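You operate a simulated robot arm through the tools that you are given. There is no shell and no other tool. Be economical: measure what you need, move in short steps, check, and stop when the job is done.

You run a simulated robot arm. Do the job below in one go: nothing can be reset, and whatever is moved stays where it is left.

## Task
Metal-check the sealed red-label jar and sort it by the display.
Fine: switch the tunnel on first; Pass goes in the green tray, Reject in the red one. Set down upright: what you pick out.

The check looks at the end state, three seconds after you hand in, the way a careful person would. Anything else that was tipped, shoved, dropped, spilled or broken makes it a failure.

## Robot
A 7-joint arm with a two-finger parallel gripper on a trunk, on a base that drives. Base frame: it is fixed to the floor where the robot stands at the start and does not move with it; the origin is under the middle of the robot, x ahead of it, y to its left, z up; the surface under the hand at the start is at about z = 76. Lengths are in cm, angles in rad, forces in N, time in s.
Its first joint turns from -2.897 to 2.897 rad. Places, roughly: green Pass tray [110, -10, 80]; red Reject tray [90, -10, 80]; seat on the tunnel slide [100, 10, 80]; tunnel slide [100, 10, 80]; tunnel switch [80, 20, 100]. Payload 3.43 kg.
The TCP is the grasp point between the finger pads, 3 cm short of the fingertips. In the tool frame z runs along the fingers and y along their closing line. Largest opening 9.4 cm; finger width 2.8, thickness 1; the body of the gripper, 5 by 9.6 cm, starts 5.5 cm behind the TCP.
Orientation is told as [roll, pitch, yaw] about the base's x, y, z axes, in that order, counted from this pose: with the fingers straight down and closing along the base's y, the tool's x points along the base's -x, its y along +y and its z along -z.

## Interface
- The arm moves only by the tool step_arm. Its argument "plan" is a list of rows, each a list of 7 numbers: the closure, from 0 (fully open) to 1 (shut), then the shift along the tool's x, y, z in cm, then the turn, a rotation vector about the tool's x, y, z in degrees. In form: [[grip, dx, dy, dz, rx, ry, rz], ...]. A call has 1 to 12 rows; each row shifts and turns the commanded pose from where the row before left it, along the tool's axes as they then stand. Rows are played at 5 a second. More than 5 cm and 0.15 rad between two rows, or a gripper value outside its range, and nothing of the call is played. A pose out of reach is approached as far as the arm can. The call stops where the force on the tool passes 40 N (or 10 N more than at its start, if that is more) or the arm is blocked; 0.2 s more then pass. Each finger travels about 4.5 cm/s and halts on what it meets, pressing with about 30 N; the grip force reading is that of the motor and also rises with nothing between the fingers. The clock runs only during rows and for 0.2 s after the last one: add rows that do not move to give the fingers time. It gives the time, the measured TCP pose, the force on the tool (base axes), the opening and the grip force at its end, in the units of the frame above (readings bear some noise), with the torque about the TCP (base axes, N m) and any sound that the robot's microphone picked up.
- Cameras (640 x 400 px; columns grow to the right, rows downward): "scene" is now at [52.65, 15.4, 137.41]; the picture's right is [-0.45, -0.89, 0.00], its down [-0.28, 0.14, -0.95] and it looks along [0.85, -0.43, -0.31] (base axes); focal length 214 px, centre (320, 200). "wrist" rides on the gripper at [7.6, 1.4, -10.3] in the tool frame; the picture's right is [-0.18, 0.98, 0.00], its down [-0.75, -0.14, -0.64] and it looks along [-0.63, -0.12, 0.77] (tool axes); focal length 243 px, centre (320, 200). There is no depth. A picture from a camera that has moved, and an enlarged one, comes with that camera's place and axes in the base frame and with its lens.
- capture(camera): a new picture of that camera. It takes no simulated time.
- lift_body(by): slides the trunk up (or, below 0, down) by that many cm; the arm and the scene camera ride with it, the base frame stays. It gives what a move gives, with no picture.
- drive_base(legs): drives the robot by 1 to 6 legs, each [ahead, left, turn to the left] in cm, cm and rad, along the robot's own axes; the way and the turn of a leg run together, so that a leg with both is an arc; at most 150 cm and 3.142 rad a leg. The arm and the cameras ride along, it lands a little off, and it stops where it bumps. It gives what a move gives.
- turn_head(pan, tilt): turns the head with the scene camera to pan (to the left, within 1.798 rad either way) and tilt (down, from -0.506 to 1.204), counted from straight ahead of the robot. It gives what a move gives.
- close_up(camera, box): a new picture of the part [left, top, right, bottom] of that camera's present view, enlarged. It takes no simulated time.
- job_done(): hands the job in; it is judged then, once.

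Work in short steps. Places have to be worked out from the pictures, the camera data and where the tool is seen: move nearer, look again, correct. Check each grasp and each placing, and mend what went wrong. You have 120 turns and 78 pictures in all, those below and enlarged ones among them. Open the gripper and draw the arm clear of the work before you hand the job in, unless the task says otherwise; then end with one line.

The tools are called after "Call:" by a JSON object that holds its "name" and its "arguments". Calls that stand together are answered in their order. step_arm: Moves the arm, as the interface text tells. Its arguments: {"type":"object","properties":{"plan":{"type":"array"}},"required":["plan"]} The other tools are called the same way: lift_body (by) slides the trunk up or down; drive_base (legs) drives the base; turn_head (pan, tilt) turns the head that bears the scene camera; capture (camera) takes a picture; close_up (camera, box) takes an enlarged picture of a part of a camera's view; job_done () hands the job in.

At the start:

```text
time_s: 0.0
tool_pos: [65.69, -0.02, 139.74]
tool_rot: [0.018, 0.009, -0.002]
ft_force: [0.2, 0.6, 0.0]
torque: [-0.01, -0.01, 0.01]
opening: 9.38
grip_force: 0.0
trunk travel left (down, up): [-40.5, 20.5]
robot x, y, heading: [-0.0, 0.26, -0.002]
head pan, tilt: [-0.466, 0.319]
```

scene: 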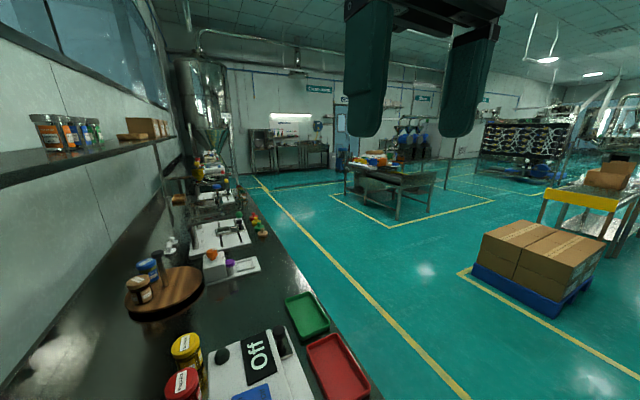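
wrist: 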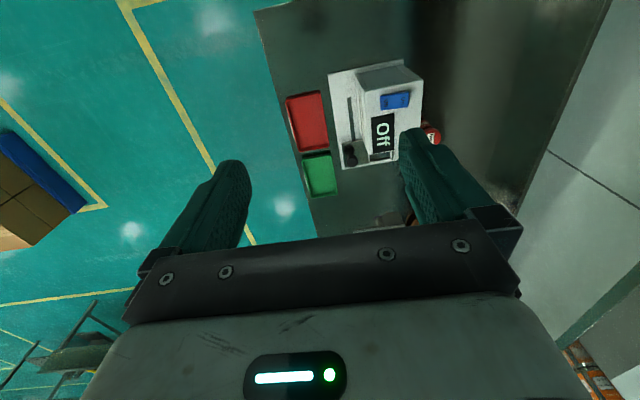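

The bench with the tunnel lies ahead; I look down at it with the head to see the jars and tunnel better.

Call:
{"name": "turn_head", "arguments": {"pan": 0.0, "tilt": 0.75}}

Call:
{"name": "capture", "arguments": {"camera": "scene"}}

```text
time_s: 0.9
tool_pos: [65.79, -0.07, 139.76]
tool_rot: [0.021, 0.011, -0.001]
ft_force: [0.0, 0.1, 0.2]
torque: [0.03, 0.02, 0.0]
opening: 9.38
grip_force: 0.1
trunk travel left (down, up): [-40.5, 20.5]
robot x, y, heading: [-0.13, -0.02, -0.001]
head pan, tilt: [0.0, 0.75]
```

```text
75 pictures are left
camera scene: at [52.6, 19.58, 133.56], right [0.0, -1.0, 0.0], down [-0.68, 0.0, -0.73], along [0.73, 0.0, -0.68], focal length 214 px, centre (320, 200)
```

scene: 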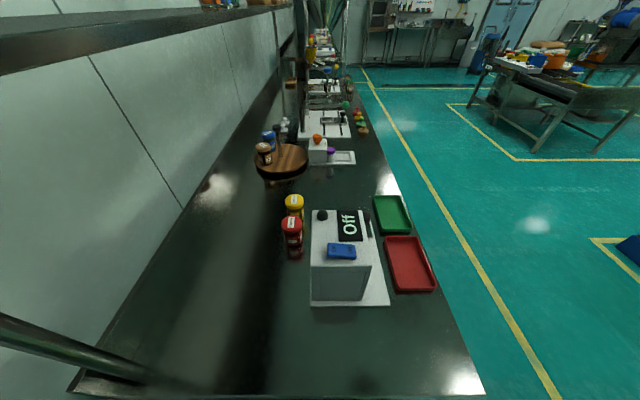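

The jars and the tunnel are in view; I enlarge that part.

Call:
{"name": "close_up", "arguments": {"camera": "scene", "box": [260, 180, 450, 310]}}

Call:
{"name": "close_up", "arguments": {"camera": "scene", "box": [230, 80, 390, 190]}}

Call:
{"name": "close_up", "arguments": {"camera": "wrist", "box": [270, 40, 470, 240]}}

```text
3.08 times, centred on (355, 245) of scene
camera zoom: at [52.6, 19.58, 133.56], right [0.0, -1.0, 0.0], down [-0.68, 0.0, -0.73], along [0.73, 0.0, -0.68], focal length 660 px, centre (212, 62)
```

zoom: 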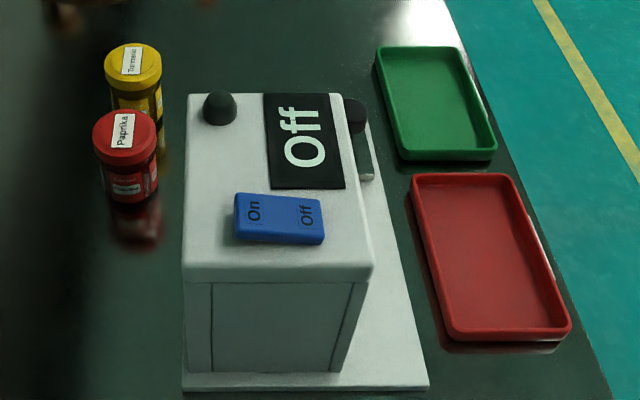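

```text
3.64 times, centred on (310, 135) of scene
camera zoom: at [52.6, 19.58, 133.56], right [0.0, -1.0, 0.0], down [-0.68, 0.0, -0.73], along [0.73, 0.0, -0.68], focal length 780 px, centre (356, 436)
```

zoom: 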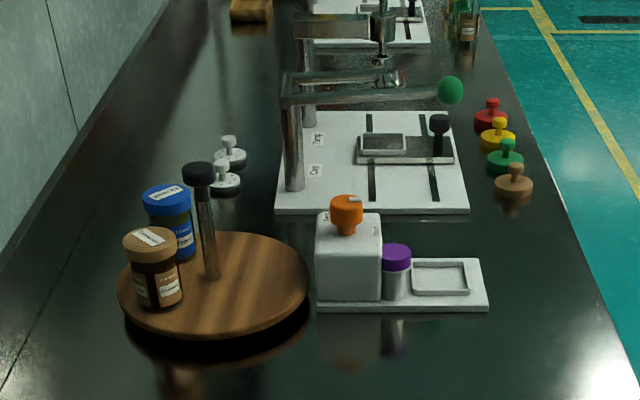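

```text
2.00 times, centred on (370, 140) of wrist
camera zoom: at [58.28, 1.19, 150.08], right [0.18, 0.98, 0.02], down [0.76, -0.15, 0.63], along [0.62, -0.1, -0.78], focal length 485 px, centre (220, 320)
```

zoom: 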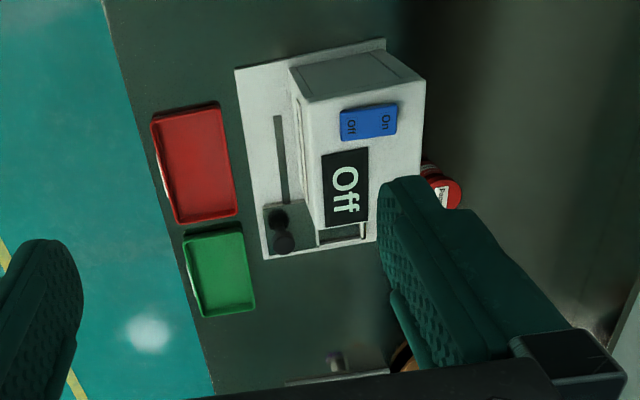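

I need to know how much room there is ahead of the base before driving closer; I look steeply down.

Call:
{"name": "turn_head", "arguments": {"pan": 0.0, "tilt": 1.204}}

Call:
{"name": "capture", "arguments": {"camera": "scene"}}

```text
time_s: 1.8
tool_pos: [65.76, -0.11, 139.76]
tool_rot: [0.021, 0.01, -0.001]
ft_force: [-0.6, -0.2, 0.0]
torque: [-0.02, -0.03, 0.04]
opening: 9.42
grip_force: 0.1
trunk travel left (down, up): [-40.5, 20.5]
robot x, y, heading: [0.07, -0.1, 0.0]
head pan, tilt: [0.0, 1.201]
```

```text
71 pictures are left
camera scene: at [49.91, 19.59, 130.39], right [0.0, -1.0, 0.0], down [-0.93, 0.0, -0.36], along [0.36, 0.0, -0.93], focal length 214 px, centre (320, 200)
```

scene: 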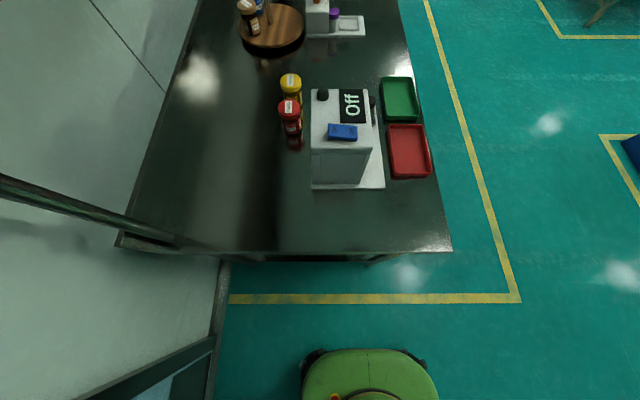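

The base front is at about x=25 and the bench edge at about 57, so I drive 24 cm ahead and look again with the head tilted moderately.

Call:
{"name": "drive_base", "arguments": {"legs": [[24, 0, 0]]}}

Call:
{"name": "turn_head", "arguments": {"pan": 0.0, "tilt": 1.1}}

Call:
{"name": "capture", "arguments": {"camera": "scene"}}

Call:
{"name": "capture", "arguments": {"camera": "wrist"}}

```text
time_s: 3.6
tool_pos: [89.68, 0.02, 139.81]
tool_rot: [0.021, 0.01, 0.003]
ft_force: [0.7, 0.0, 0.5]
torque: [0.0, 0.01, 0.0]
opening: 9.38
grip_force: 0.0
trunk travel left (down, up): [-40.5, 20.5]
robot x, y, heading: [24.22, 0.12, 0.004]
head pan, tilt: [0.0, 1.201]
```

```text
time_s: 4.3
tool_pos: [89.97, -0.11, 139.66]
tool_rot: [0.023, 0.011, 0.003]
ft_force: [0.3, 0.3, -0.1]
torque: [0.04, 0.0, 0.02]
opening: 9.4
grip_force: 0.0
trunk travel left (down, up): [-40.5, 20.5]
robot x, y, heading: [23.98, -0.07, -0.002]
head pan, tilt: [0.0, 1.1]
```

```text
70 pictures are left
camera scene: at [74.69, 19.67, 130.98], right [0.0, -1.0, 0.0], down [-0.89, 0.0, -0.45], along [0.45, 0.0, -0.89], focal length 214 px, centre (320, 200)
```

scene: 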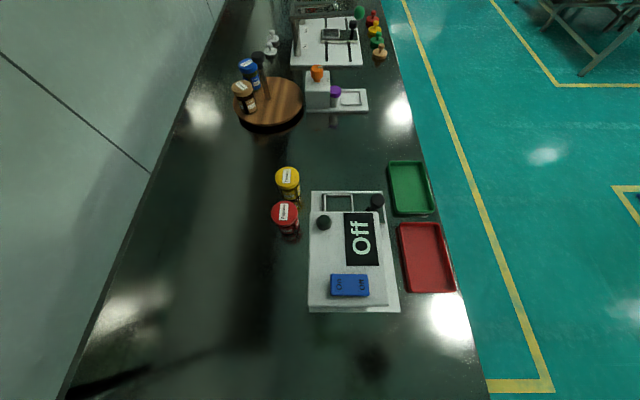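

```text
69 pictures are left
camera wrist: at [82.39, 1.24, 150.06], right [0.18, 0.98, 0.02], down [0.76, -0.15, 0.63], along [0.62, -0.1, -0.78], focal length 243 px, centre (320, 200)
```

wrist: 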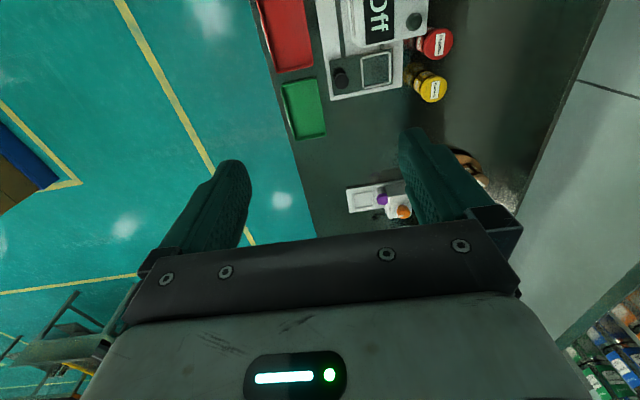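

Call:
{"name": "close_up", "arguments": {"camera": "scene", "box": [260, 150, 470, 320]}}

Call:
{"name": "close_up", "arguments": {"camera": "wrist", "box": [260, 0, 480, 130]}}

```text
2.35 times, centred on (365, 235) of scene
camera zoom: at [74.69, 19.67, 130.98], right [0.0, -1.0, 0.0], down [-0.89, 0.0, -0.45], along [0.45, 0.0, -0.89], focal length 505 px, centre (214, 118)
```

zoom: 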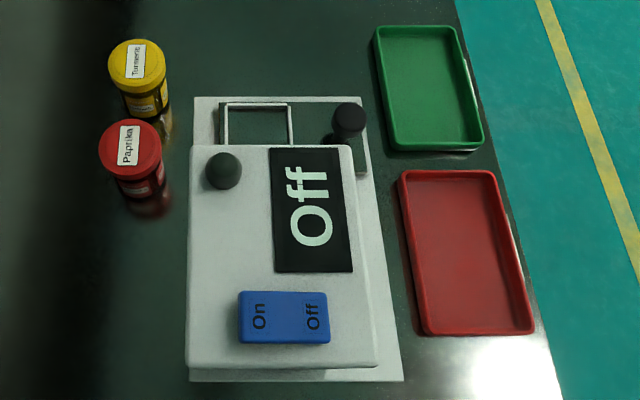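

```text
2.91 times, centred on (370, 65) of wrist
camera zoom: at [82.39, 1.24, 150.06], right [0.18, 0.98, 0.02], down [0.76, -0.15, 0.63], along [0.62, -0.1, -0.78], focal length 706 px, centre (174, 593)
```

zoom: 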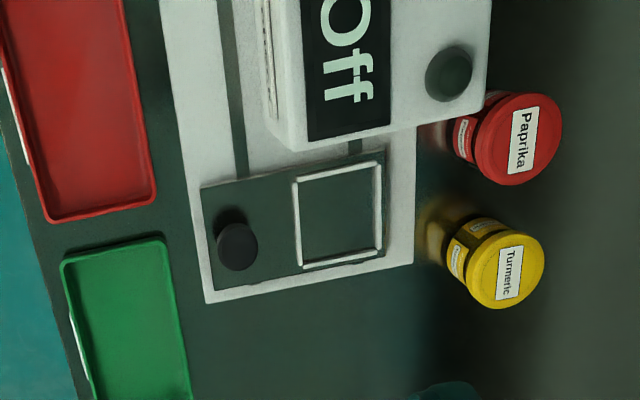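

Seat centre ≈ (99, 14.8), knob ≈ (98.7, 5.2), jar ≈ (94.5, 28); tunnel body x 75–91, y 8–21.5. The rocker is at about x=78, with On at y≈16.7. I move above it with shut fingers and look.

Call:
{"name": "step_arm", "arguments": {"plan": [[1, 1.5, 2.1, 3.5, 0, 0, 0], [1, 1.5, 2.1, 3.5, 0, 0, 0], [1, 1.5, 2.1, 3.5, 0, 0, 0], [1, 1.5, 2.1, 3.5, 0, 0, 0], [1, 1.5, 2.1, 3.5, 0, 0, 0], [1, 1.5, 2.1, 3.5, 0, 0, 0], [1, 1.5, 2.1, 3.5, 0, 0, 0], [1, 1.5, 2.1, 3.5, 0, 0, 0], [1, 0, 0, 0, 0, 0, 0]]}}

Call:
{"name": "capture", "arguments": {"camera": "wrist"}}

Call:
{"name": "close_up", "arguments": {"camera": "scene", "box": [260, 150, 470, 320]}}

```text
time_s: 5.6
tool_pos: [81.34, 11.7, 120.79]
tool_rot: [0.017, 0.009, 0.019]
ft_force: [2.1, -12.6, -3.2]
torque: [1.37, -0.04, 1.14]
opening: 0.0
grip_force: 22.9
trunk travel left (down, up): [-40.5, 20.5]
robot x, y, heading: [24.4, -0.05, 0.006]
head pan, tilt: [0.0, 1.1]
stopped in row 6: the force on the tool passed its limit at 134 N (the readings are from after the stop); the commanded pose is now the measured one
```

```text
66 pictures are left
camera wrist: at [73.89, 12.93, 131.13], right [0.17, 0.99, 0.02], down [0.76, -0.14, 0.63], along [0.62, -0.09, -0.78], focal length 243 px, centre (320, 200)
```

wrist: 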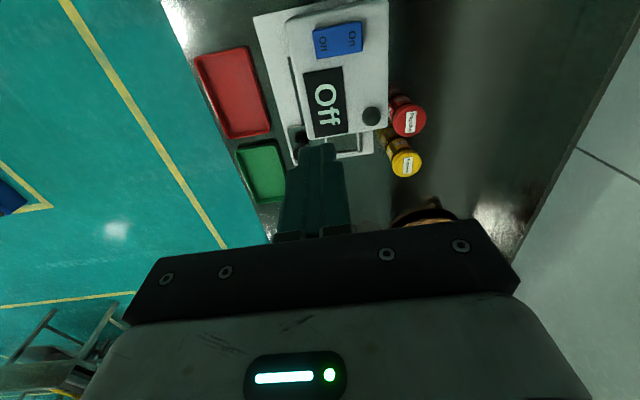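

```text
2.35 times, centred on (365, 235) of scene
camera zoom: at [74.66, 19.7, 130.98], right [0.01, -1.0, 0.0], down [-0.89, -0.01, -0.45], along [0.45, 0.0, -0.89], focal length 505 px, centre (214, 118)
```

zoom: 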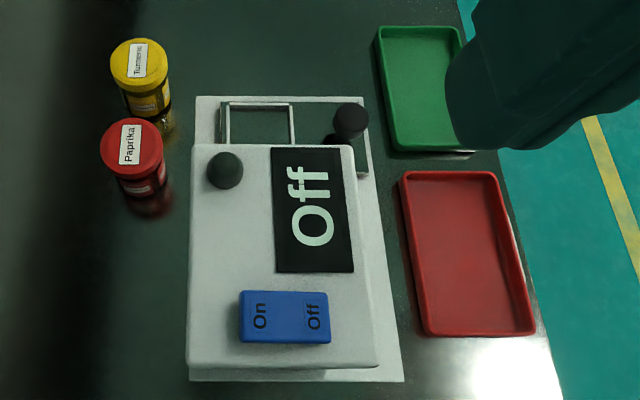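

The gripper body struck the robot's own head (it hangs at (75, 20, 131)); the bench is untouched. I back the hand off to the right and look left to see whether the robot can shift left so the head sits clear of the work.

Call:
{"name": "step_arm", "arguments": {"plan": [[1, 0, -2, 0, 0, 0, 0], [1, 0, -4, 0, 0, 0, 0], [1, 0, -4, -2, 0, 0, 0], [1, 0, -2, -3, 0, 0, 0], [1, 0, 0, -4, 0, 0, 0], [1, 0, 0, -4, 0, 0, 0]]}}

Call:
{"name": "turn_head", "arguments": {"pan": 1.0, "tilt": 0.6}}

Call:
{"name": "capture", "arguments": {"camera": "scene"}}

Call:
{"name": "turn_head", "arguments": {"pan": 1.7, "tilt": 0.7}}

Call:
{"name": "capture", "arguments": {"camera": "scene"}}

```text
time_s: 7.0
tool_pos: [81.69, -0.43, 133.55]
tool_rot: [0.019, 0.011, 0.017]
ft_force: [0.5, 0.2, 0.6]
torque: [0.02, 0.03, 0.02]
opening: 0.0
grip_force: 30.2
trunk travel left (down, up): [-40.5, 20.5]
robot x, y, heading: [24.06, -0.11, 0.006]
head pan, tilt: [0.0, 1.1]
```

```text
time_s: 8.3
tool_pos: [81.77, -0.3, 133.57]
tool_rot: [0.02, 0.01, 0.019]
ft_force: [0.3, 0.3, -0.4]
torque: [0.01, 0.01, 0.0]
opening: 0.0
grip_force: 30.0
trunk travel left (down, up): [-40.5, 20.5]
robot x, y, heading: [24.21, 0.31, 0.003]
head pan, tilt: [1.0, 0.6]
```

```text
64 pictures are left
camera scene: at [73.14, 27.11, 134.84], right [0.84, -0.54, 0.0], down [-0.31, -0.48, -0.82], along [0.45, 0.69, -0.57], focal length 214 px, centre (320, 200)
```

scene: 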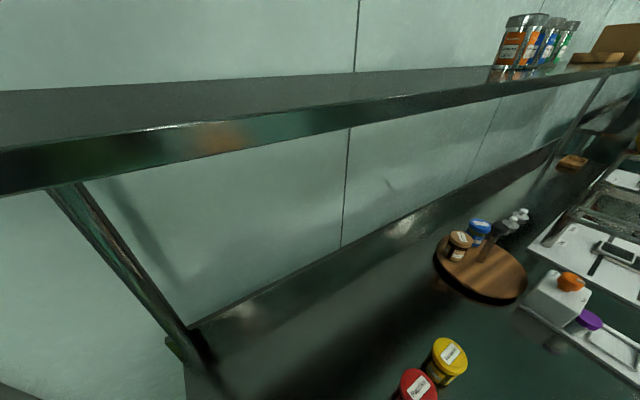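

```text
time_s: 9.4
tool_pos: [81.84, -0.43, 133.51]
tool_rot: [0.022, 0.011, 0.017]
ft_force: [-0.2, -0.2, -0.7]
torque: [-0.02, -0.01, -0.02]
opening: 0.0
grip_force: 30.4
trunk travel left (down, up): [-40.5, 20.5]
robot x, y, heading: [24.16, -0.03, 0.001]
head pan, tilt: [1.7, 0.7]
```

```text
63 pictures are left
camera scene: at [67.27, 28.1, 133.98], right [0.99, 0.13, 0.0], down [0.08, -0.64, -0.77], along [-0.1, 0.76, -0.64], focal length 214 px, centre (320, 200)
```

scene: 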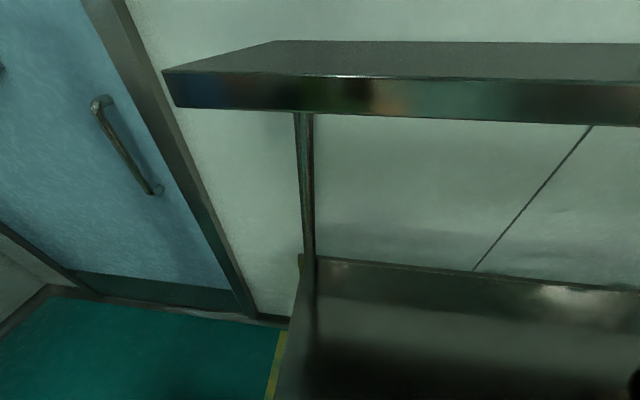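

The shelf's front edge (y≈43, z≈132) leaves little room for the head on the left. Standing in the aisle at about (80, -57) facing +y puts the head at (60, -7), clear of all the work, with everything within 90 cm; I drive there.

Call:
{"name": "turn_head", "arguments": {"pan": -0.9, "tilt": 0.7}}

Call:
{"name": "capture", "arguments": {"camera": "scene"}}

Call:
{"name": "drive_base", "arguments": {"legs": [[0, -57, 0], [0, 0, 1.571]]}}

Call:
{"name": "turn_head", "arguments": {"pan": -0.7, "tilt": 0.9}}

Call:
{"name": "capture", "arguments": {"camera": "scene"}}

```text
time_s: 11.7
tool_pos: [81.81, -0.35, 133.41]
tool_rot: [0.02, 0.009, 0.017]
ft_force: [-0.9, -0.4, 0.9]
torque: [0.02, 0.0, 0.01]
opening: 0.0
grip_force: 30.1
trunk travel left (down, up): [-40.5, 20.5]
robot x, y, heading: [24.28, -0.09, 0.002]
head pan, tilt: [-0.901, 0.7]
```

```text
62 pictures are left
camera scene: at [73.66, 13.03, 133.98], right [-0.78, -0.62, 0.0], down [-0.4, 0.5, -0.76], along [0.48, -0.6, -0.64], focal length 214 px, centre (320, 200)
```

scene: 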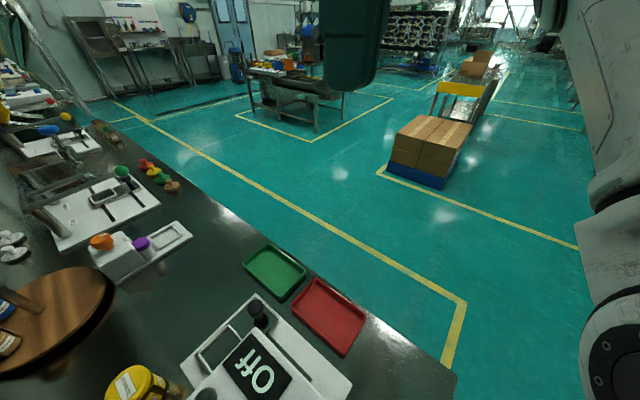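

```text
time_s: 18.8
tool_pos: [24.13, 0.16, 133.42]
tool_rot: [0.02, 0.011, 1.595]
ft_force: [0.2, -0.4, -0.2]
torque: [-0.03, -0.02, 0.0]
opening: 0.0
grip_force: 29.9
trunk travel left (down, up): [-40.5, 20.5]
robot x, y, heading: [24.27, -57.83, 1.578]
head pan, tilt: [-0.901, 0.7]
```

```text
time_s: 19.5
tool_pos: [24.13, 0.13, 133.55]
tool_rot: [0.021, 0.01, 1.595]
ft_force: [0.0, 0.3, 0.5]
torque: [0.01, -0.01, 0.0]
opening: 0.0
grip_force: 30.6
trunk travel left (down, up): [-40.5, 20.5]
robot x, y, heading: [24.12, -57.72, 1.582]
head pan, tilt: [-0.7, 0.901]
```

```text
61 pictures are left
camera scene: at [9.25, -7.64, 132.37], right [0.77, -0.64, 0.0], down [-0.5, -0.6, -0.62], along [0.4, 0.48, -0.78], focal length 214 px, centre (320, 200)
```

scene: 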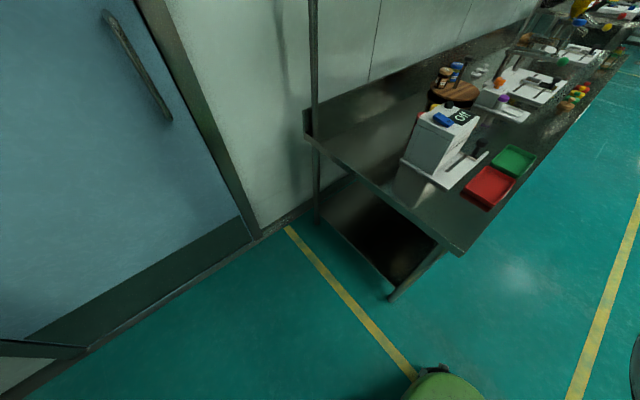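

The way is clear; I slide right along the aisle by 57 cm to x≈81.

Call:
{"name": "drive_base", "arguments": {"legs": [[0, -57, 0]]}}

Call:
{"name": "turn_head", "arguments": {"pan": -0.7, "tilt": 0.9}}

Call:
{"name": "capture", "arguments": {"camera": "scene"}}

Call:
{"name": "capture", "arguments": {"camera": "wrist"}}

```text
time_s: 22.8
tool_pos: [81.28, 0.59, 133.44]
tool_rot: [0.022, 0.008, 1.593]
ft_force: [-0.4, 0.1, -0.2]
torque: [-0.03, 0.01, -0.02]
opening: 0.03
grip_force: 29.7
trunk travel left (down, up): [-40.5, 20.5]
robot x, y, heading: [81.12, -57.27, 1.579]
head pan, tilt: [-0.7, 0.901]
```

```text
time_s: 23.4
tool_pos: [81.38, 0.53, 133.47]
tool_rot: [0.021, 0.01, 1.594]
ft_force: [0.1, 1.3, -0.4]
torque: [0.0, -0.03, -0.03]
opening: 0.0
grip_force: 29.7
trunk travel left (down, up): [-40.5, 20.5]
robot x, y, heading: [81.37, -57.18, 1.583]
head pan, tilt: [-0.7, 0.901]
```

```text
60 pictures are left
camera scene: at [66.34, -7.14, 132.36], right [0.77, -0.64, 0.0], down [-0.5, -0.6, -0.62], along [0.4, 0.48, -0.78], focal length 214 px, centre (320, 200)
```

scene: 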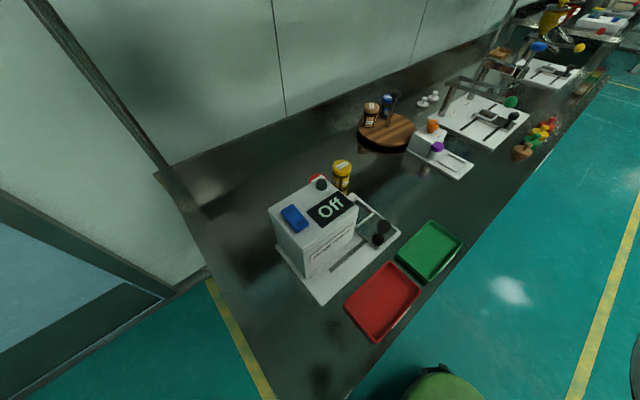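

```text
59 pictures are left
camera wrist: at [80.3, -6.91, 143.86], right [-0.99, 0.16, 0.02], down [0.14, 0.76, 0.63], along [0.09, 0.62, -0.78], focal length 243 px, centre (320, 200)
```

wrist: 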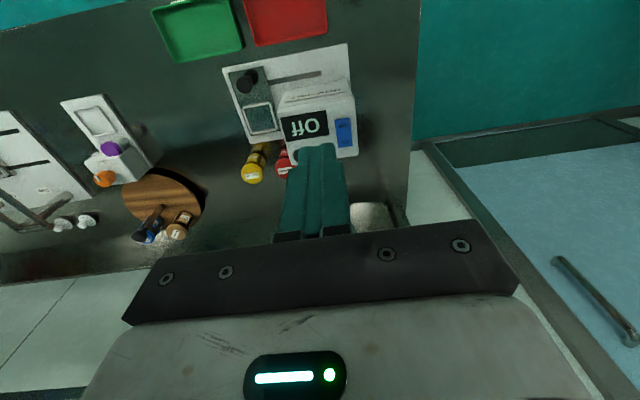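

Good vantage. I enlarge both views for geometry.

Call:
{"name": "close_up", "arguments": {"camera": "scene", "box": [260, 150, 470, 350]}}

Call:
{"name": "close_up", "arguments": {"camera": "wrist", "box": [210, 30, 370, 190]}}

```text
2.00 times, centred on (365, 250) of scene
camera zoom: at [66.34, -7.14, 132.36], right [0.77, -0.64, 0.0], down [-0.5, -0.6, -0.62], along [0.4, 0.48, -0.78], focal length 429 px, centre (230, 100)
```

zoom: 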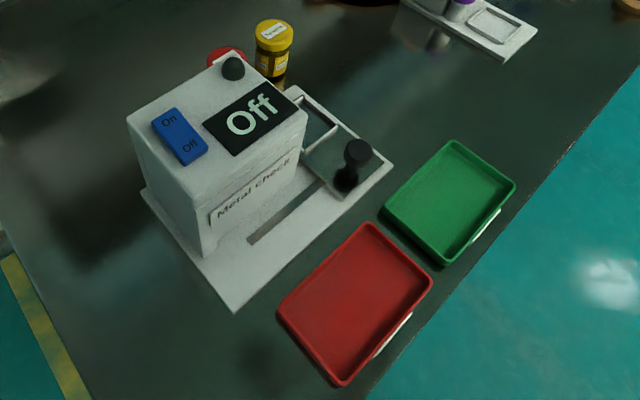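

```text
2.50 times, centred on (290, 110) of wrist
camera zoom: at [80.3, -6.91, 143.86], right [-0.99, 0.16, 0.02], down [0.14, 0.76, 0.63], along [0.09, 0.62, -0.78], focal length 606 px, centre (395, 425)
```

zoom: 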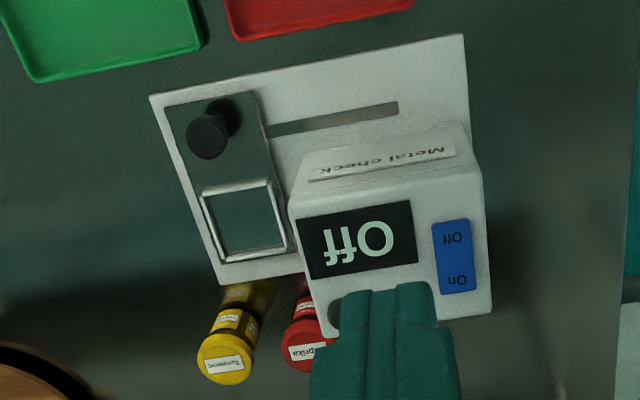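

Triangulated: On half of the rocker at ≈(78, 16.3, 97). I move the shut fingers to about 3 cm above it.

Call:
{"name": "step_arm", "arguments": {"plan": [[1, -1.99, 0.38, 3.7, 0, 0, 0], [1, -1.99, 0.38, 3.7, 0, 0, 0], [1, -1.99, 0.38, 3.7, 0, 0, 0], [1, -1.99, 0.38, 3.7, 0, 0, 0], [1, -1.99, 0.38, 3.7, 0, 0, 0], [1, -1.99, 0.38, 3.7, 0, 0, 0], [1, -1.99, 0.38, 3.7, 0, 0, 0], [1, -1.99, 0.38, 3.7, 0, 0, 0], [1, 0, 0, 0, 0, 0, 0]]}}

Call:
{"name": "close_up", "arguments": {"camera": "scene", "box": [230, 140, 390, 290]}}

Call:
{"name": "capture", "arguments": {"camera": "wrist"}}

```text
time_s: 25.4
tool_pos: [77.31, 16.04, 103.88]
tool_rot: [0.019, 0.012, 1.593]
ft_force: [0.0, 0.7, 0.1]
torque: [-0.02, 0.02, 0.0]
opening: 0.0
grip_force: 30.3
trunk travel left (down, up): [-40.5, 20.5]
robot x, y, heading: [81.14, -57.29, 1.577]
head pan, tilt: [-0.7, 0.901]
```

```text
2.67 times, centred on (310, 215) of scene
camera zoom: at [66.33, -7.13, 132.36], right [0.77, -0.64, 0.0], down [-0.5, -0.6, -0.62], along [0.4, 0.48, -0.78], focal length 572 px, centre (347, 160)
```

zoom: 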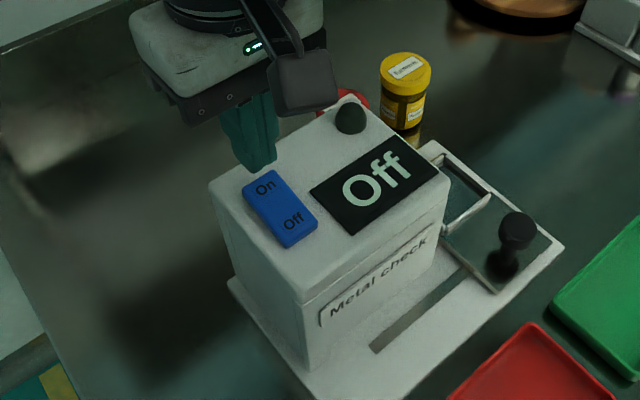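

```text
55 pictures are left
camera wrist: at [76.34, 8.64, 114.1], right [-0.99, 0.16, 0.02], down [0.14, 0.76, 0.63], along [0.09, 0.62, -0.78], focal length 243 px, centre (320, 200)
```

wrist: 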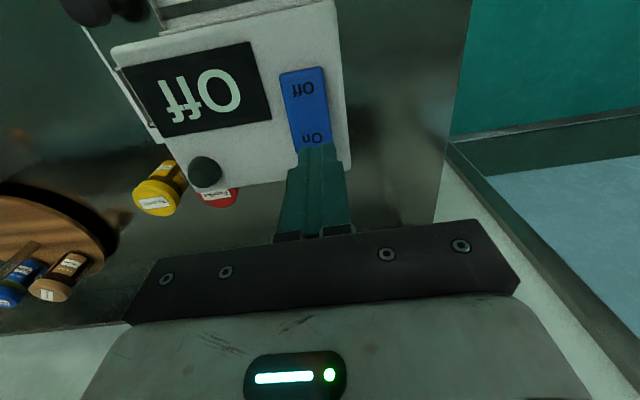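

The tip is just above the On label. I press down slowly, watching the force and sound.

Call:
{"name": "step_arm", "arguments": {"plan": [[1, -0.3, -0.5, 1, 0, 0, 0], [1, 0, 0, 1, 0, 0, 0], [1, 0, 0, 0.6, 0, 0, 0], [1, 0, 0, 0.5, 0, 0, 0], [1, 0, 0, 0.4, 0, 0, 0], [1, 0, 0, 0.4, 0, 0, 0], [1, 0, 0, 0.4, 0, 0, 0]]}}

Call:
{"name": "close_up", "arguments": {"camera": "scene", "box": [230, 140, 390, 290]}}

```text
time_s: 27.0
tool_pos: [77.82, 16.44, 99.42]
tool_rot: [0.019, 0.01, 1.592]
ft_force: [0.2, 0.8, 0.9]
torque: [-0.02, 0.01, -0.04]
opening: 0.0
grip_force: 30.2
trunk travel left (down, up): [-40.5, 20.5]
robot x, y, heading: [81.22, -57.1, 1.576]
head pan, tilt: [-0.7, 0.901]
```

```text
2.67 times, centred on (310, 215) of scene
camera zoom: at [66.34, -7.13, 132.36], right [0.77, -0.64, 0.0], down [-0.5, -0.6, -0.62], along [0.4, 0.48, -0.78], focal length 572 px, centre (347, 160)
```

zoom: 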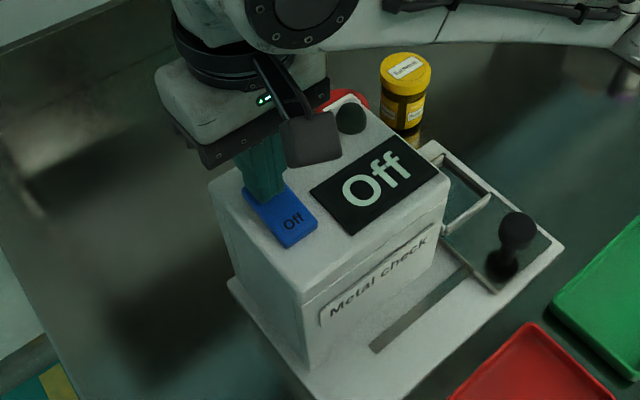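

Not yet in contact; I press further in small steps.

Call:
{"name": "step_arm", "arguments": {"plan": [[1, 0, 0, 0.4, 0, 0, 0], [1, 0, 0, 0.4, 0, 0, 0], [1, 0, 0, 0.3, 0, 0, 0], [1, 0, 0, 0.3, 0, 0, 0], [1, 0, 0, 0.3, 0, 0, 0], [1, 0, 0, 0.3, 0, 0, 0]]}}

Call:
{"name": "close_up", "arguments": {"camera": "scene", "box": [230, 140, 390, 290]}}

```text
time_s: 27.7
tool_pos: [77.7, 16.53, 99.11]
tool_rot: [0.022, -0.002, 1.594]
ft_force: [-0.4, -2.2, 20.0]
torque: [-0.34, -0.01, 0.18]
opening: 0.0
grip_force: 29.7
trunk travel left (down, up): [-40.5, 20.5]
robot x, y, heading: [81.42, -57.37, 1.576]
head pan, tilt: [-0.7, 0.901]
stopped in row 3: the force on the tool passed its limit at 45 N (the readings are from after the stop); the commanded pose is now the measured one
```

```text
2.67 times, centred on (310, 215) of scene
camera zoom: at [66.32, -7.21, 132.4], right [0.77, -0.64, 0.0], down [-0.5, -0.6, -0.62], along [0.4, 0.48, -0.78], focal length 572 px, centre (347, 160)
```

zoom: 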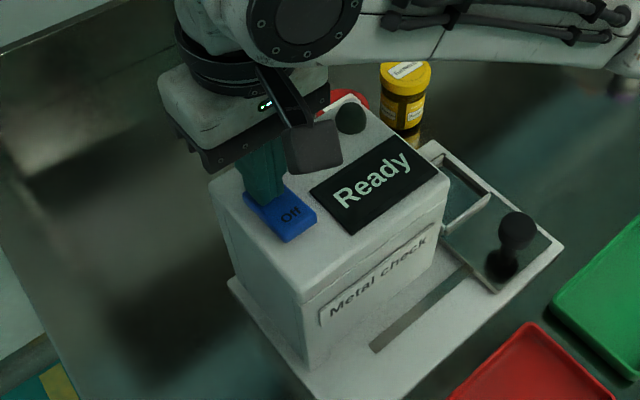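

Display reads "Ready". I rise and turn the hand by -91° (fingers closing along y), as that fits around the red jar without touching its neighbour or the tunnel.

Call:
{"name": "step_arm", "arguments": {"plan": [[1, 0, 0, -2, 0, 0, 0], [0.7, 0, 0, -1, 0, 0, 8.3], [0.5, 0, 0, -1, 0, 0, 8.3], [0.5, 0, 0, -1, 0, 0, 8.3], [0.5, 0, 0, -1, 0, 0, 8.3], [0.3, 0, 0, -1, 0, 0, 8.3], [0.3, 0, 0, -1, 0, 0, 8.3], [0.3, 0, 0, -1, 0, 0, 8.3], [0.0, 0, 0, -1, 0, 0, 8.3], [0.0, 0, 0, -1, 0, 0, 8.3], [0.0, 0, 0, -1, 0, 0, 8.3], [0.0, 0, 0, -1, 0, 0, 8.3]]}}

Call:
{"name": "capture", "arguments": {"camera": "wrist"}}

Call:
{"name": "capture", "arguments": {"camera": "scene"}}

```text
time_s: 30.3
tool_pos: [78.08, 16.49, 111.89]
tool_rot: [-0.002, 0.022, -0.004]
ft_force: [0.1, -0.5, 0.5]
torque: [0.01, 0.02, 0.03]
opening: 9.39
grip_force: 0.2
trunk travel left (down, up): [-40.5, 20.5]
robot x, y, heading: [81.0, -56.97, 1.576]
head pan, tilt: [-0.7, 0.901]
```

```text
52 pictures are left
camera wrist: at [70.65, 18.05, 122.28], right [0.19, 0.98, -0.01], down [0.77, -0.14, 0.63], along [0.61, -0.12, -0.78], focal length 243 px, centre (320, 200)
```

wrist: 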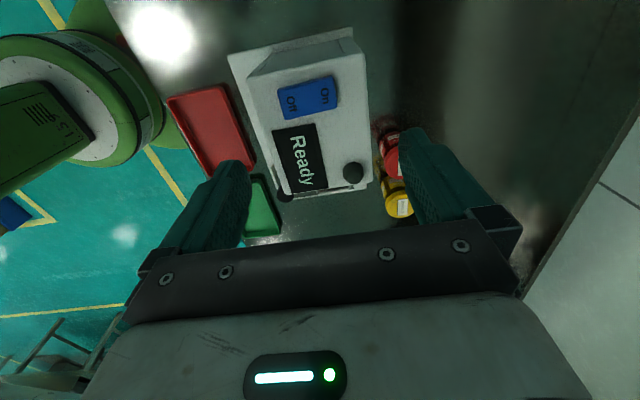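

```text
51 pictures are left
camera scene: at [66.32, -7.15, 132.36], right [0.77, -0.64, 0.0], down [-0.5, -0.6, -0.62], along [0.4, 0.48, -0.78], focal length 214 px, centre (320, 200)
```

scene: 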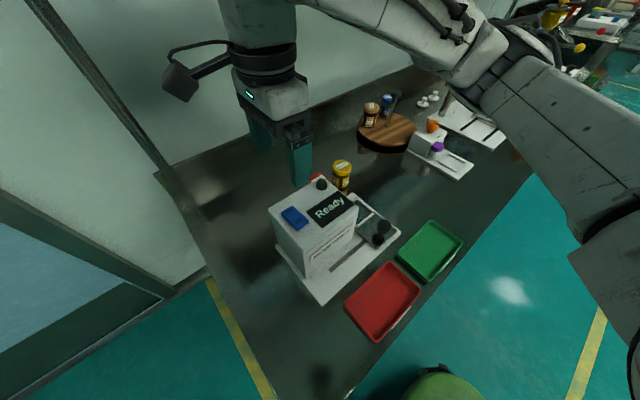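

I shift to above the jar's row, a bit short of it, to view the jars with the wrist camera.

Call:
{"name": "step_arm", "arguments": {"plan": [[0, -1.5, 2.9, 0, 0, 0, 0], [0, -1.5, 2.9, 0, 0, 0, 0], [0, -1.5, 2.9, 0, 0, 0, 0], [0, -1.5, 2.9, 0, 0, 0, 0], [0, 0, 0, 2, 0, 0, 0], [0, 0, 0, 2, 0, 0, 0], [0, 0, 0, 0, 0, 0, 0]]}}

Call:
{"name": "capture", "arguments": {"camera": "wrist"}}

Call:
{"name": "close_up", "arguments": {"camera": "scene", "box": [250, 120, 410, 270]}}

```text
time_s: 31.9
tool_pos: [83.86, 28.17, 107.67]
tool_rot: [-0.001, 0.022, 0.0]
ft_force: [0.2, -0.3, -0.9]
torque: [0.03, 0.0, -0.02]
opening: 9.41
grip_force: 0.1
trunk travel left (down, up): [-40.5, 20.5]
robot x, y, heading: [81.14, -57.36, 1.579]
head pan, tilt: [-0.7, 0.901]
```

```text
50 pictures are left
camera wrist: at [76.58, 29.67, 118.07], right [0.19, 0.98, -0.01], down [0.77, -0.14, 0.63], along [0.61, -0.12, -0.78], focal length 243 px, centre (320, 200)
```

wrist: 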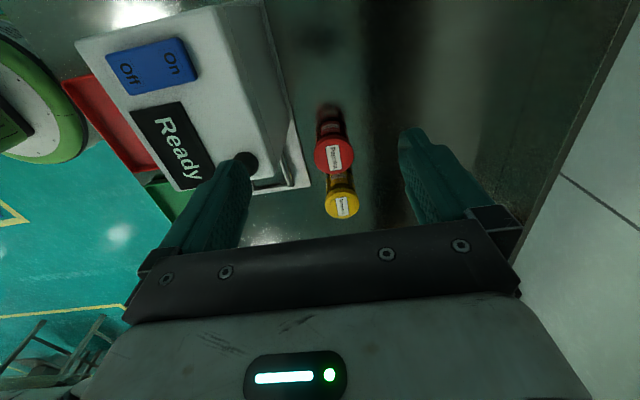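

```text
2.67 times, centred on (330, 195) of scene
camera zoom: at [66.32, -7.13, 132.36], right [0.77, -0.64, 0.0], down [-0.5, -0.6, -0.62], along [0.4, 0.48, -0.78], focal length 572 px, centre (293, 213)
```

zoom: 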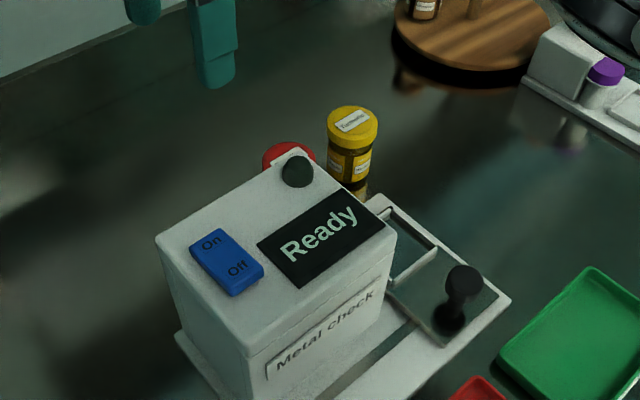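

Call:
{"name": "close_up", "arguments": {"camera": "wrist", "box": [270, 80, 410, 230]}}

```text
2.67 times, centred on (340, 155) of wrist
camera zoom: at [76.58, 29.67, 118.07], right [0.19, 0.98, -0.01], down [0.77, -0.14, 0.63], along [0.61, -0.12, -0.78], focal length 647 px, centre (267, 320)
```

zoom: 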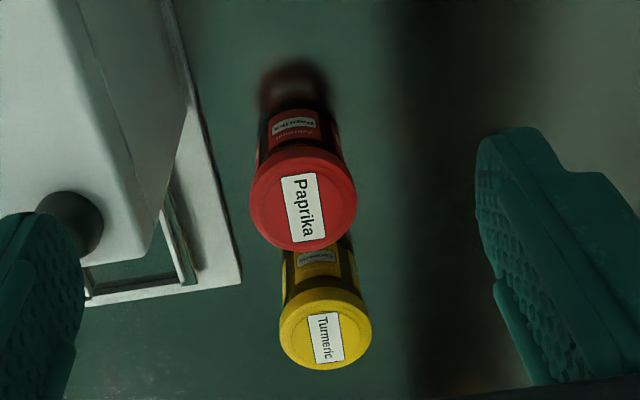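

Red lid centre ≈ (93.9, 28.1, 86), diameter ≈5.8; yellow is at x≈104. I go over the red jar and part-way down, then check.

Call:
{"name": "step_arm", "arguments": {"plan": [[0, -3.4, 0, 0, 0, 0, 0], [0, -3.4, 0, 0, 0, 0, 0], [0, -3.2, 0, 0, 0, 0, 0], [0, 0, 0, 3, 0, 0, 0], [0, 0, 0, 3, 0, 0, 0], [0, 0, 0, 3, 0, 0, 0], [0, 0, 0, 2.5, 0, 0, 0], [0, 0, 0, 0, 0, 0, 0]]}}

Call:
{"name": "capture", "arguments": {"camera": "wrist"}}

Call:
{"name": "close_up", "arguments": {"camera": "scene", "box": [270, 120, 390, 230]}}

```text
time_s: 33.7
tool_pos: [93.66, 27.97, 95.94]
tool_rot: [-0.002, 0.02, -0.001]
ft_force: [-0.5, 0.7, 0.4]
torque: [0.0, -0.07, 0.0]
opening: 9.39
grip_force: 0.0
trunk travel left (down, up): [-40.5, 20.5]
robot x, y, heading: [81.52, -57.64, 1.579]
head pan, tilt: [-0.7, 0.901]
```

```text
47 pictures are left
camera wrist: at [86.34, 29.56, 106.36], right [0.18, 0.98, -0.01], down [0.77, -0.14, 0.63], along [0.61, -0.12, -0.78], focal length 243 px, centre (320, 200)
```

wrist: 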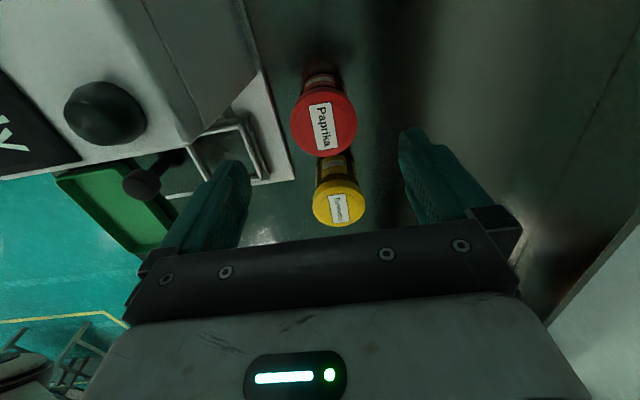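

```text
3.64 times, centred on (330, 175) of scene
camera zoom: at [66.33, -7.13, 132.36], right [0.77, -0.64, 0.0], down [-0.5, -0.6, -0.62], along [0.4, 0.48, -0.78], focal length 780 px, centre (284, 291)
```

zoom: 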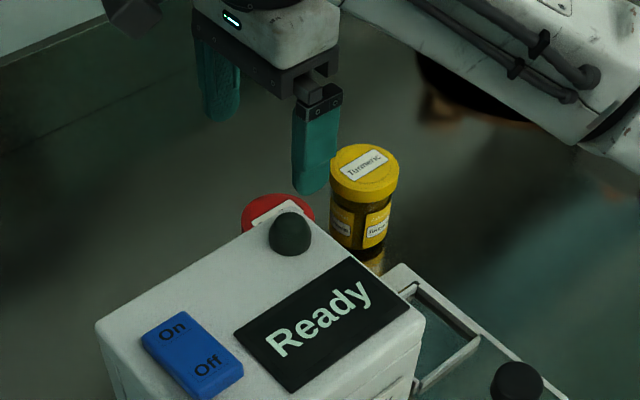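

Two wrist rays intersect at about (92.9, 28.2) with the lid top at z≈87.5. I narrow the opening to ~7.5 cm, shift a little and descend to just around the lid top, then check.

Call:
{"name": "step_arm", "arguments": {"plan": [[0.2, 0.5, 0.2, 0, 0, 0, 0], [0.2, 0, 0, 2, 0, 0, 0], [0.2, 0, 0, 2, 0, 0, 0], [0.2, 0, 0, 1.2, 0, 0, 0], [0.2, 0, 0, 0, 0, 0, 0]]}}

Call:
{"name": "capture", "arguments": {"camera": "wrist"}}

Call:
{"name": "close_up", "arguments": {"camera": "scene", "box": [270, 120, 390, 230]}}

```text
time_s: 34.9
tool_pos: [93.09, 28.25, 90.66]
tool_rot: [-0.005, 0.021, -0.002]
ft_force: [-0.5, -0.6, 0.2]
torque: [-0.01, -0.02, 0.01]
opening: 7.55
grip_force: 0.1
trunk travel left (down, up): [-40.5, 20.5]
robot x, y, heading: [81.06, -56.98, 1.576]
head pan, tilt: [-0.7, 0.901]
```

```text
45 pictures are left
camera wrist: at [85.74, 29.77, 101.16], right [0.18, 0.98, -0.01], down [0.77, -0.14, 0.63], along [0.61, -0.12, -0.78], focal length 243 px, centre (320, 200)
```

wrist: 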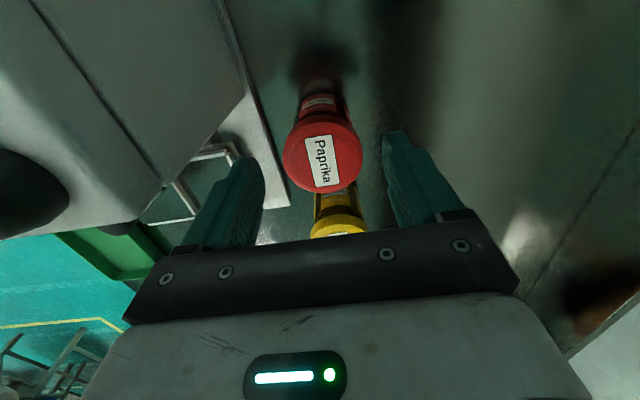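

```text
3.64 times, centred on (330, 175) of scene
camera zoom: at [66.32, -7.13, 132.36], right [0.77, -0.64, 0.0], down [-0.5, -0.6, -0.62], along [0.4, 0.48, -0.78], focal length 780 px, centre (284, 291)
```

zoom: 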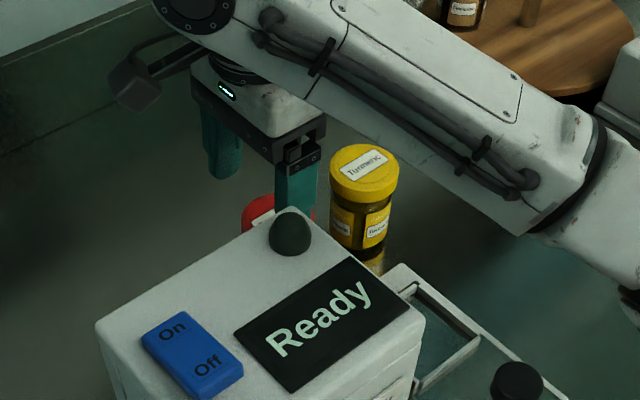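

The jar is centred between the fingers. Before going lower I check the forearm's clearance in the full scene view.

Call:
{"name": "capture", "arguments": {"camera": "scene"}}

```text
43 pictures are left
camera scene: at [66.32, -7.13, 132.36], right [0.77, -0.64, 0.0], down [-0.5, -0.6, -0.62], along [0.4, 0.48, -0.78], focal length 214 px, centre (320, 200)
```

scene: 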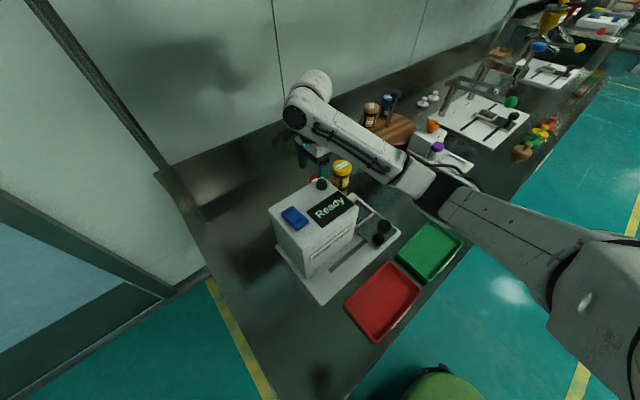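

The forearm runs well above the bench. I descend the last 7 cm around the jar.

Call:
{"name": "step_arm", "arguments": {"plan": [[0.2, 0, 0.15, 1.5, 0, 0, 0], [0.2, 0, 0, 1.5, 0, 0, 0], [0.2, 0, 0, 1.5, 0, 0, 0], [0.2, 0, 0, 1.5, 0, 0, 0], [0.2, 0, 0, 1.0, 0, 0, 0], [0.2, 0, 0, 0, 0, 0, 0]]}}

Call:
{"name": "capture", "arguments": {"camera": "wrist"}}

```text
time_s: 36.3
tool_pos: [93.77, 28.56, 84.57]
tool_rot: [0.009, 0.02, -0.008]
ft_force: [0.6, -0.2, 0.1]
torque: [0.01, 0.0, -0.02]
opening: 7.51
grip_force: 0.1
trunk travel left (down, up): [-40.5, 20.5]
robot x, y, heading: [81.35, -57.02, 1.575]
head pan, tilt: [-0.7, 0.901]
```

```text
42 pictures are left
camera wrist: at [86.39, 29.92, 94.98], right [0.19, 0.98, 0.01], down [0.76, -0.15, 0.63], along [0.62, -0.12, -0.78], focal length 243 px, centre (320, 200)
```

wrist: 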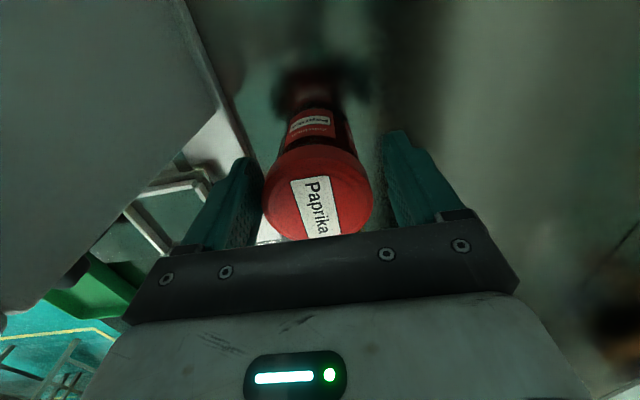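

The pose drifted about 0.8 cm in x near full stretch; I correct it back and see.

Call:
{"name": "step_arm", "arguments": {"plan": [[0.2, 0.4, 0.1, 0.3, 0, 0, 0], [0.2, 0.4, 0.1, 0.3, 0, 0, 0], [0.2, 0, 0, 0, 0, 0, 0], [0.2, 0, 0, 0, 0, 0, 0]]}}

```text
time_s: 37.5
tool_pos: [95.68, 29.13, 83.72]
tool_rot: [0.01, 0.017, -0.046]
ft_force: [-2.3, -0.9, 0.2]
torque: [0.05, -0.15, -0.03]
opening: 7.51
grip_force: 0.0
trunk travel left (down, up): [-40.5, 20.5]
robot x, y, heading: [81.74, -56.45, 1.551]
head pan, tilt: [-0.7, 0.901]
stopped in row 4: the arm was blocked; the commanded pose is now the measured one
```

Something upstream of the wrist is touching: the base itself was turned. I look before moving.

Call:
{"name": "capture", "arguments": {"camera": "scene"}}

Call:
{"name": "capture", "arguments": {"camera": "wrist"}}

```text
41 pictures are left
camera scene: at [67.88, -6.31, 132.21], right [0.75, -0.66, 0.0], down [-0.52, -0.59, -0.62], along [0.41, 0.47, -0.78], focal length 214 px, centre (320, 200)
```

scene: 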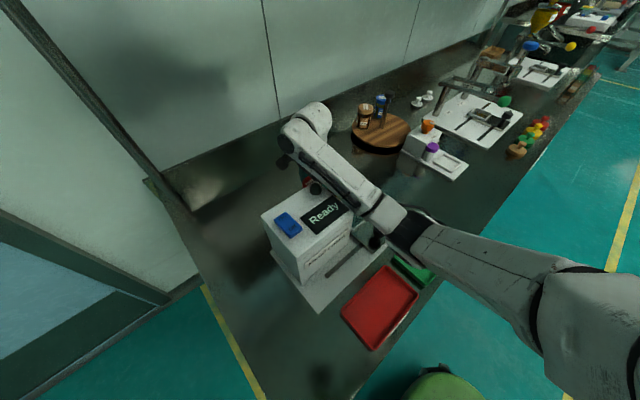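

```text
40 pictures are left
camera wrist: at [88.41, 30.79, 94.16], right [0.23, 0.97, 0.01], down [0.76, -0.18, 0.63], along [0.61, -0.14, -0.78], focal length 243 px, centre (320, 200)
```

wrist: 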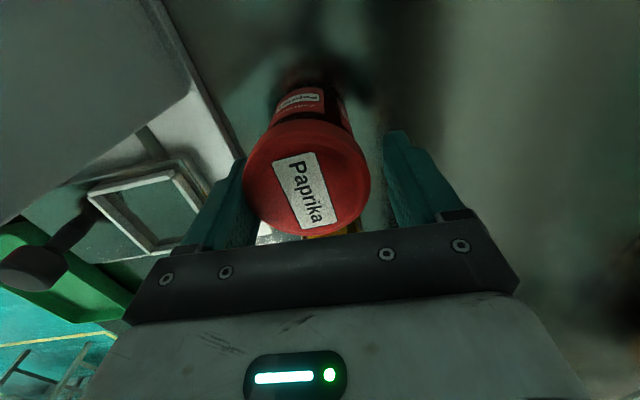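

The forearm is resting on the tunnel's top edge because the trunk is low. I open the fingers to be free of the jar and then raise the trunk straight up.

Call:
{"name": "step_arm", "arguments": {"plan": [[0, 0, 0, -0.3, 0, 0, 0], [0, 0, 0, -0.3, 0, 0, 0], [0, 0, 0, -0.3, 0, 0, 0]]}}

Call:
{"name": "lift_body", "arguments": {"by": 20}}

Call:
{"name": "capture", "arguments": {"camera": "scene"}}

Call:
{"name": "capture", "arguments": {"camera": "wrist"}}

```text
time_s: 38.3
tool_pos: [95.27, 29.03, 84.8]
tool_rot: [0.009, 0.017, -0.042]
ft_force: [-0.1, 0.6, 0.5]
torque: [-0.01, 0.01, 0.02]
opening: 9.41
grip_force: 0.1
trunk travel left (down, up): [-40.5, 20.5]
robot x, y, heading: [81.57, -56.94, 1.556]
head pan, tilt: [-0.7, 0.901]
```

```text
time_s: 40.5
tool_pos: [95.4, 28.93, 104.77]
tool_rot: [0.009, 0.016, -0.043]
ft_force: [-0.1, 0.3, 0.2]
torque: [0.0, -0.02, 0.0]
opening: 9.4
grip_force: 0.0
trunk travel left (down, up): [-60.5, 0.5]
robot x, y, heading: [81.27, -56.49, 1.552]
head pan, tilt: [-0.7, 0.901]
```

```text
39 pictures are left
camera scene: at [67.72, -6.36, 152.36], right [0.75, -0.66, 0.0], down [-0.51, -0.59, -0.62], along [0.41, 0.47, -0.78], focal length 214 px, centre (320, 200)
```

scene: 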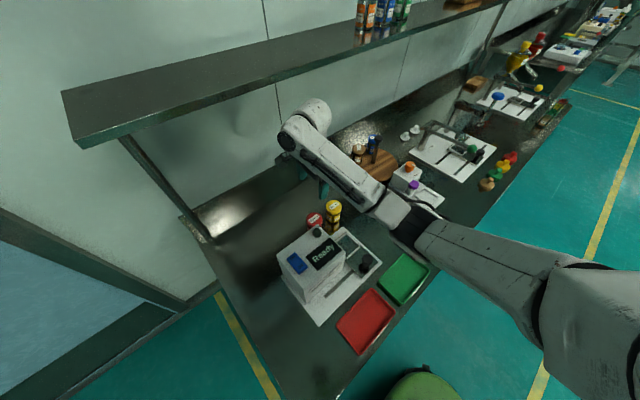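

```text
38 pictures are left
camera wrist: at [88.06, 30.72, 115.14], right [0.23, 0.97, 0.01], down [0.76, -0.18, 0.63], along [0.61, -0.14, -0.78], focal length 243 px, centre (320, 200)
```

wrist: 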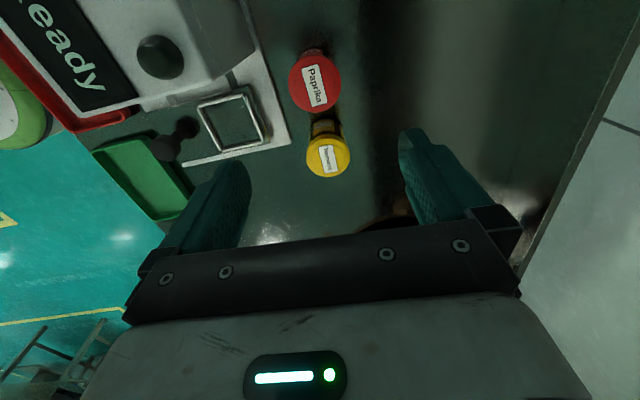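

Jars stand upright and untouched. I draw the hand back from the shelf and drive 6 cm nearer so that the arm works more bent and the forearm stays high above the tunnel.

Call:
{"name": "step_arm", "arguments": {"plan": [[0, 0, -4, 0, 0, 0, 0], [0, 0, -4, -0.5, 0, 0, 0], [0, 0, 0, 0, 0, 0, 0]]}}

Call:
{"name": "drive_base", "arguments": {"legs": [[6, 0, 0]]}}

Call:
{"name": "capture", "arguments": {"camera": "wrist"}}

Call:
{"name": "close_up", "arguments": {"camera": "scene", "box": [240, 150, 460, 370]}}

```text
time_s: 41.3
tool_pos: [95.06, 21.03, 104.97]
tool_rot: [0.007, 0.017, -0.042]
ft_force: [0.1, 0.6, 0.7]
torque: [-0.02, 0.01, 0.02]
opening: 9.41
grip_force: 0.2
trunk travel left (down, up): [-60.5, 0.5]
robot x, y, heading: [81.75, -56.64, 1.557]
head pan, tilt: [-0.7, 0.901]
```

```text
time_s: 42.2
tool_pos: [95.03, 27.01, 105.09]
tool_rot: [0.01, 0.019, -0.041]
ft_force: [0.4, -0.1, 1.3]
torque: [0.01, 0.0, -0.02]
opening: 9.39
grip_force: 0.0
trunk travel left (down, up): [-60.5, 0.5]
robot x, y, heading: [81.3, -50.45, 1.56]
head pan, tilt: [-0.7, 0.901]
```

```text
37 pictures are left
camera wrist: at [87.8, 28.78, 115.46], right [0.23, 0.97, 0.01], down [0.76, -0.18, 0.63], along [0.61, -0.14, -0.78], focal length 243 px, centre (320, 200)
```

wrist: 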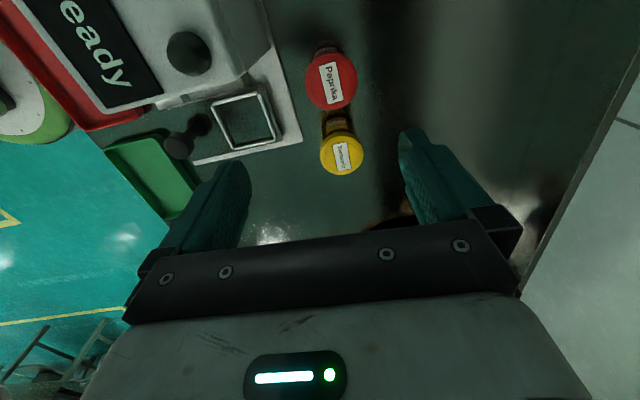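

```text
1.82 times, centred on (350, 260) of scene
camera zoom: at [67.81, -0.34, 152.36], right [0.75, -0.66, 0.0], down [-0.51, -0.59, -0.62], along [0.41, 0.47, -0.78], focal length 390 px, centre (266, 91)
```

zoom: 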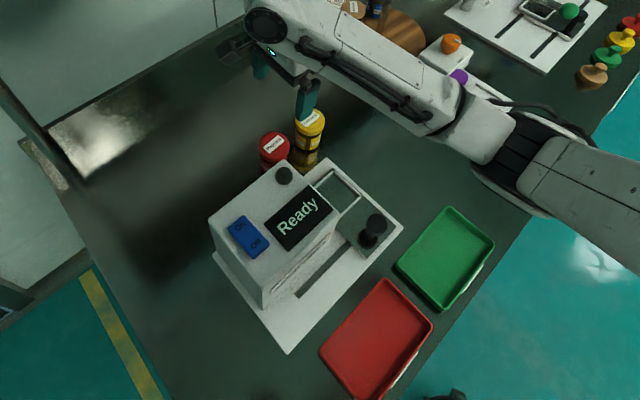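

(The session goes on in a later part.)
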